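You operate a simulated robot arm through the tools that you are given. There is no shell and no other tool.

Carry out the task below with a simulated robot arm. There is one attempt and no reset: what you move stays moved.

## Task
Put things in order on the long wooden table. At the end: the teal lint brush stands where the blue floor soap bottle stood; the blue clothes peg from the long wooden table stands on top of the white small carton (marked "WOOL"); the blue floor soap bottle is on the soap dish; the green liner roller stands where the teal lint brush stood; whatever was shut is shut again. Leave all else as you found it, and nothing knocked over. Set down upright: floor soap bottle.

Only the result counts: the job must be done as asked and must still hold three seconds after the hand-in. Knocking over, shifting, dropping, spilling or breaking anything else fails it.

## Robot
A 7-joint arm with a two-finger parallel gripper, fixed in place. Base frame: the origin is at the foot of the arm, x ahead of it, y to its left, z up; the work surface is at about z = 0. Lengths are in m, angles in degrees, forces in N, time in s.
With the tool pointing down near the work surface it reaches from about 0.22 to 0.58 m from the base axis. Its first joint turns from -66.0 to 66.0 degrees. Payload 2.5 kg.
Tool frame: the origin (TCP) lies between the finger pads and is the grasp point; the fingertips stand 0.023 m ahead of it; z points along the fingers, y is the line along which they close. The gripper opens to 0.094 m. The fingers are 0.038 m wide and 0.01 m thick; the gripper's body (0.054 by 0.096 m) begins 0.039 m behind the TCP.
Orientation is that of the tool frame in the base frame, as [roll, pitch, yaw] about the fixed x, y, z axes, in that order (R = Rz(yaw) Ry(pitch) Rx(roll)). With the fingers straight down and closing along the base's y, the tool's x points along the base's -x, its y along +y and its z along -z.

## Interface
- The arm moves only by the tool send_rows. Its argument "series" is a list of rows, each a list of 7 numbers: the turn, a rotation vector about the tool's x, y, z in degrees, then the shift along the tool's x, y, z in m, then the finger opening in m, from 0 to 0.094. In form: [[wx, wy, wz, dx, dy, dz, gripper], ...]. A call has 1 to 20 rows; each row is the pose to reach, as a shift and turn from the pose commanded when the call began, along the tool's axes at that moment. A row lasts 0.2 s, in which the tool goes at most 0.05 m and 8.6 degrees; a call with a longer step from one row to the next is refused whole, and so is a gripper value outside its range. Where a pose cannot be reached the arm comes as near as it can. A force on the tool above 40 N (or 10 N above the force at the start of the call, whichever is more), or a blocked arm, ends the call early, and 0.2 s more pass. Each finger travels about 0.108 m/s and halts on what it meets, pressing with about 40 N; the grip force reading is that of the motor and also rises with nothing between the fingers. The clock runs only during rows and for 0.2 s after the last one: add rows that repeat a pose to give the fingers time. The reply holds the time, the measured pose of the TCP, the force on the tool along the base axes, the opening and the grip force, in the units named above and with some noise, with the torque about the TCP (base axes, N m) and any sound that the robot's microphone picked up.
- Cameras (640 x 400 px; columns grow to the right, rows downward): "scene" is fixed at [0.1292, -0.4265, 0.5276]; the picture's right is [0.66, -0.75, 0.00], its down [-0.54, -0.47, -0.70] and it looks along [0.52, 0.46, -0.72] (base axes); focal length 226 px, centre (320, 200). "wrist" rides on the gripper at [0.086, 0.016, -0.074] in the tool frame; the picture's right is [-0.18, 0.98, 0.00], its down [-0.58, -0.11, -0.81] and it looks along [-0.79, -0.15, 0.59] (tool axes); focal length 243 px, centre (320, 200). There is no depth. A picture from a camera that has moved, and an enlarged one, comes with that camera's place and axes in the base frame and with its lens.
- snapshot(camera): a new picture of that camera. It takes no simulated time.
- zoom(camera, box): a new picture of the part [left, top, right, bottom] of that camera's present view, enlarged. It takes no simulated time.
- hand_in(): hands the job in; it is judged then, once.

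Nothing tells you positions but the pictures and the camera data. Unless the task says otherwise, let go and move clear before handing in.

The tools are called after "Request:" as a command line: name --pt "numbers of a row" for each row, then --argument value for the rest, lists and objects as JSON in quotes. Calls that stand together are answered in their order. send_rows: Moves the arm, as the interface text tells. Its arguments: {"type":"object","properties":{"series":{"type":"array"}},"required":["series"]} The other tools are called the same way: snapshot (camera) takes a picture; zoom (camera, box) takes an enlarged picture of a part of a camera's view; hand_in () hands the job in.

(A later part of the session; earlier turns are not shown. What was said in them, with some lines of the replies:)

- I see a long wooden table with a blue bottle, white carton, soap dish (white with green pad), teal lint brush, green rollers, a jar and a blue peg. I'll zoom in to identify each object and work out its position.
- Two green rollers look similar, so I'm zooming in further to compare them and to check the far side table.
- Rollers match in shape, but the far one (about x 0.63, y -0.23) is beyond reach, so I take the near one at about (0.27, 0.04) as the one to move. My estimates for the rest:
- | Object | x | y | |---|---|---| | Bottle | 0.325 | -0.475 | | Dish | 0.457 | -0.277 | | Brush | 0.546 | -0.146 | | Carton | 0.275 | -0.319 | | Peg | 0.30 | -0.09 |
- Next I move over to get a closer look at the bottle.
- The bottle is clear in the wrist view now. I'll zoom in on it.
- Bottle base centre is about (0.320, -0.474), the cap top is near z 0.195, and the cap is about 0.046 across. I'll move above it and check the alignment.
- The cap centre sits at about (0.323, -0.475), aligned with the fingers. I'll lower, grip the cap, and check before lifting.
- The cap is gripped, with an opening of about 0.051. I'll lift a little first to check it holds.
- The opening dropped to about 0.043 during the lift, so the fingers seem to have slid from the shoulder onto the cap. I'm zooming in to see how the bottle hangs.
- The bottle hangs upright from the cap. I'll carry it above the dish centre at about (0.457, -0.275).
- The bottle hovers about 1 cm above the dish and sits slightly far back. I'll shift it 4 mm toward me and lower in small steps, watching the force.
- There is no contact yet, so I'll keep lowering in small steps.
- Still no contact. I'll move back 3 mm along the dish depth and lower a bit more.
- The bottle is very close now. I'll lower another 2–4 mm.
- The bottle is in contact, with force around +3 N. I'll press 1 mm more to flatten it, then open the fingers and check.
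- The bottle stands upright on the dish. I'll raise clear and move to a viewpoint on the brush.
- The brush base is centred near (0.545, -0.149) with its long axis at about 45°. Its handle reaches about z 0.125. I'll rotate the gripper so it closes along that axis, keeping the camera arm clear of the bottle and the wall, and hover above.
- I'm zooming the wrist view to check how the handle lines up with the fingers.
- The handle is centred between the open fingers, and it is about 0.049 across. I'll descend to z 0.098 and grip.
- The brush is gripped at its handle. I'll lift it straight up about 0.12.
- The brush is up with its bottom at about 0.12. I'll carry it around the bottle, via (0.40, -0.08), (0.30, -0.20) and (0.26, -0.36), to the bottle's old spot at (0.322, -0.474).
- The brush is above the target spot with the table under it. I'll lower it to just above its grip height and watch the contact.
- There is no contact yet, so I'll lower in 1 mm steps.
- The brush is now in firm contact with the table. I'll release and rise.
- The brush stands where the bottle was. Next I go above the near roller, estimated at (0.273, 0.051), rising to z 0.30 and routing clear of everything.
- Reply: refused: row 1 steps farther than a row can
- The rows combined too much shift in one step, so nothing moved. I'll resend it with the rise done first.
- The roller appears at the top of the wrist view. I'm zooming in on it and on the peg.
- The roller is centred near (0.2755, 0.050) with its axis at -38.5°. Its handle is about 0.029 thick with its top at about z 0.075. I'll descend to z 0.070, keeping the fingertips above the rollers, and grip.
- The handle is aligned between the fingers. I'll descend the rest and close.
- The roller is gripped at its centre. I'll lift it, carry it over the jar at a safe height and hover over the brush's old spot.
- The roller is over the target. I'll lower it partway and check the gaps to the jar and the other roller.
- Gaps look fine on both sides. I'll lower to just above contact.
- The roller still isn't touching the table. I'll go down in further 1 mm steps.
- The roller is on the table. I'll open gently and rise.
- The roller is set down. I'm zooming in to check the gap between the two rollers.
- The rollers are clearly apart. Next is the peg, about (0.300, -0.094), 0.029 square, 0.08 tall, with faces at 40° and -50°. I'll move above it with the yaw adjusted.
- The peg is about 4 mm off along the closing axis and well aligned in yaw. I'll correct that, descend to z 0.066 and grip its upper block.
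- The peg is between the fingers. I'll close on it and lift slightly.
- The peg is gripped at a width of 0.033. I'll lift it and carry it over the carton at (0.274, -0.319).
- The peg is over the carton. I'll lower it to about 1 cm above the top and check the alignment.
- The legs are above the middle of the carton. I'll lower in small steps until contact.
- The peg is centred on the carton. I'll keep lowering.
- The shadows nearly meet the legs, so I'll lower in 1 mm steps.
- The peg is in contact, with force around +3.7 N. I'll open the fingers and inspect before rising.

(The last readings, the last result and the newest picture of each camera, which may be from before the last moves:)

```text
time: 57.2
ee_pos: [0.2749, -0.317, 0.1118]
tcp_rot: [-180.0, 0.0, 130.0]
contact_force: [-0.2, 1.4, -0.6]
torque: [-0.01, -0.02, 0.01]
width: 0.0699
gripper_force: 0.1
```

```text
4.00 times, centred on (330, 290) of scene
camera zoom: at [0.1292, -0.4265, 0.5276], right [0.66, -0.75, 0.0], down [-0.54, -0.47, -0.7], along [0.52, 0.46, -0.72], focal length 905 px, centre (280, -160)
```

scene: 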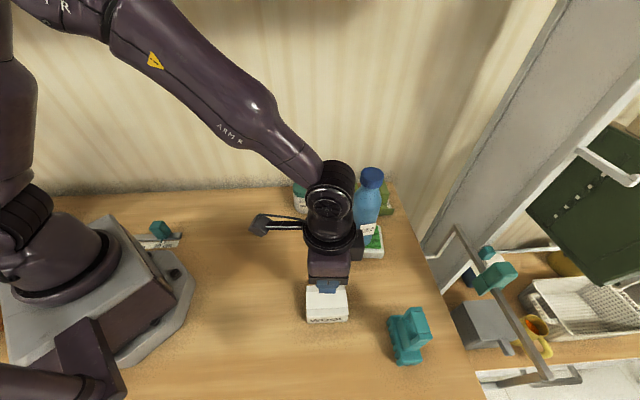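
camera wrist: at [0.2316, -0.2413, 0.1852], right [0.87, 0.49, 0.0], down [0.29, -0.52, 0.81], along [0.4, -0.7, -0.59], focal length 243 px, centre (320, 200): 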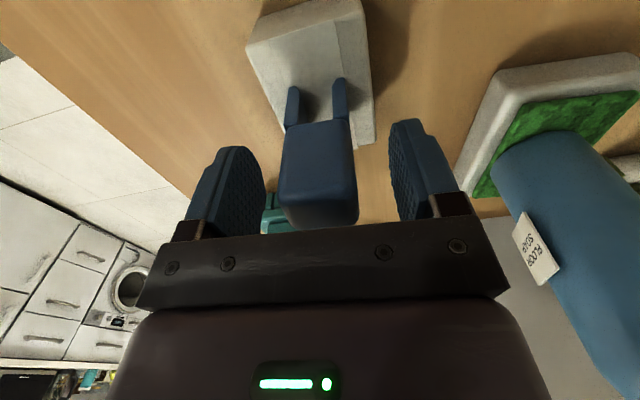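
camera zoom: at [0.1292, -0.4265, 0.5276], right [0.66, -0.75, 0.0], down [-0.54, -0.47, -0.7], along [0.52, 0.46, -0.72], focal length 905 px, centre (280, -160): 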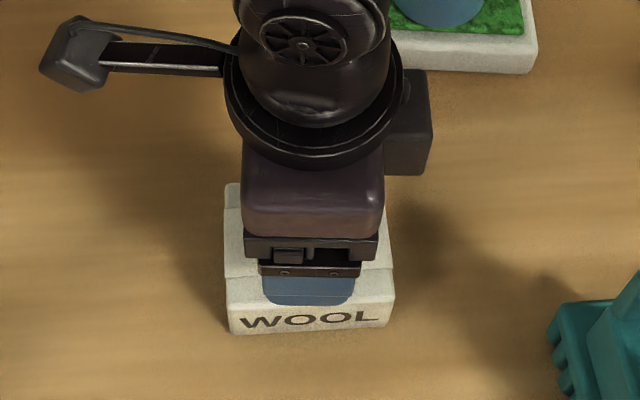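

The peg stands free on the carton. I'll rise and retreat clear, then inspect everything.

Request:
send_rows --pt "0 0 0 0 0 -0.015 0.07" --pt "0 0 0 0 0 -0.045 0.07" --pt "0 0 0 0 0 -0.085 0.07" --pt "0 0 0 0 0 -0.13 0.07" --pt "0 0 0 0 0 -0.175 0.07" --pt "0 0 0 0.04 0 -0.19 0.07" --pt "0 0 0 0.08 0 -0.19 0.07" --pt "0 0 0 0.12 0 -0.19 0.07" --pt "0 0 0 0.16 0 -0.19 0.07" --pt "0 0 0 0.16 0 -0.19 0.07"

Request:
snapshot --camera "scene"

Request:
zoom --camera "scene" --box '[280, 150, 480, 380]'

Request:
zoom --camera "scene" --box '[290, 245, 370, 335]'

Request:
snapshot --camera "wrist"

```text
time: 59.4
ee_pos: [0.173, -0.1965, 0.3047]
tcp_rot: [-179.9, 0.1, 130.1]
contact_force: [-0.3, -0.2, -0.4]
torque: [0.04, -0.03, -0.01]
width: 0.07
gripper_force: 0.1
```

```text
taken
```

scene: 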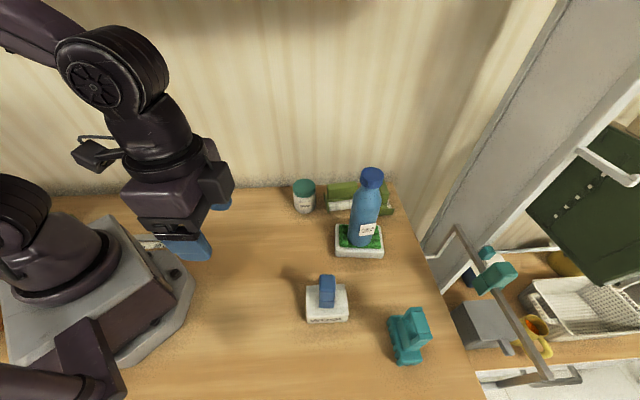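

```text
1.74 times, centred on (380, 265) of scene
camera zoom: at [0.1292, -0.4265, 0.5276], right [0.66, -0.75, 0.0], down [-0.54, -0.47, -0.7], along [0.52, 0.46, -0.72], focal length 393 px, centre (216, 87)
```

zoom: 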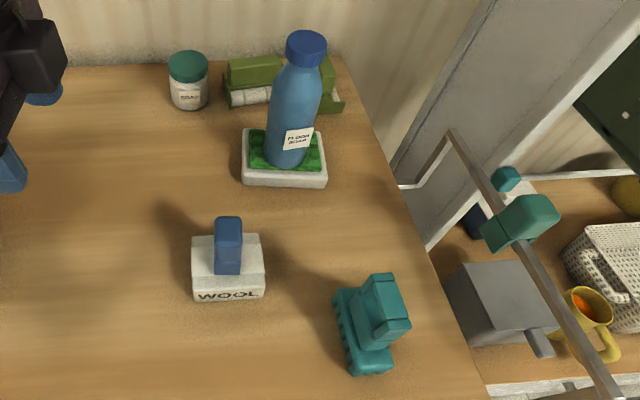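

```text
4.44 times, centred on (330, 290) of scene
camera zoom: at [0.1292, -0.4265, 0.5276], right [0.66, -0.75, 0.0], down [-0.54, -0.47, -0.7], along [0.52, 0.46, -0.72], focal length 1005 px, centre (276, -200)
```

zoom: 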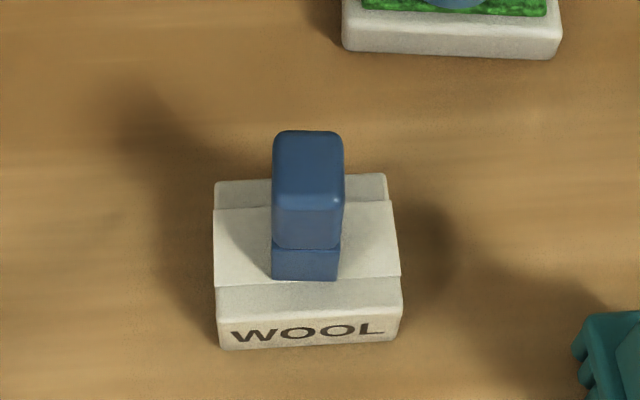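

```text
taken
camera wrist: at [0.1288, -0.1197, 0.3775], right [0.87, 0.49, 0.0], down [0.29, -0.52, 0.81], along [0.4, -0.7, -0.59], focal length 243 px, centre (320, 200)
```

wrist: 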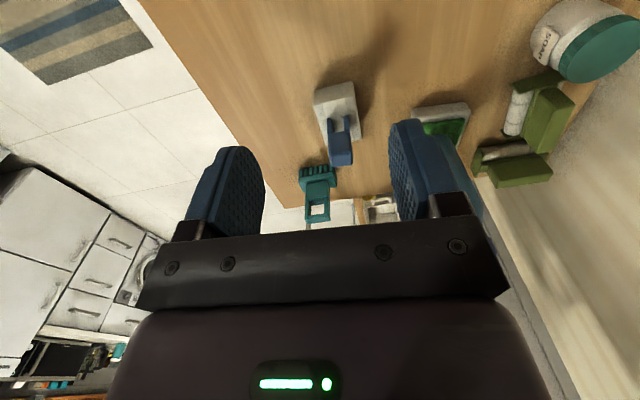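

All four pieces are in place: the bottle is upright on the dish, the brush is at the bottle's old spot, the roller is at the brush's old spot, and the peg stands on the WOOL carton. Nothing was opened and the gripper is clear, so I'm handing in.

Request:
hand_in

```text
The job is handed in.
```

I finished the rearranging and handed the job in; I haven't seen the verdict. In the last pictures everything was standing where I put it, and I saw nothing else moved or knocked over.

- **Bottle:** the blue floor soap bottle stands upright near the middle of the soap dish.
- **Brush:** the teal lint brush stands where the bottle was.
- **Roller:** a green liner roller now stands where the brush was, with a clear gap to the jar and to the other roller.
- **Peg:** the blue clothes peg stands near the centre of the white WOOL carton's top.
- **Shut things:** I opened nothing, so there was nothing to shut again.

**Two matching rollers:** there were two green liner rollers on the table, and the task didn't say which one to move. I moved the one near the arm, because the other was out of reach. If the far one was meant, that part is wrong.

The sliding marker on the ruler by the arm's base was hidden in the last picture. I didn't touch it, and it looked unmoved in the last picture that showed it.
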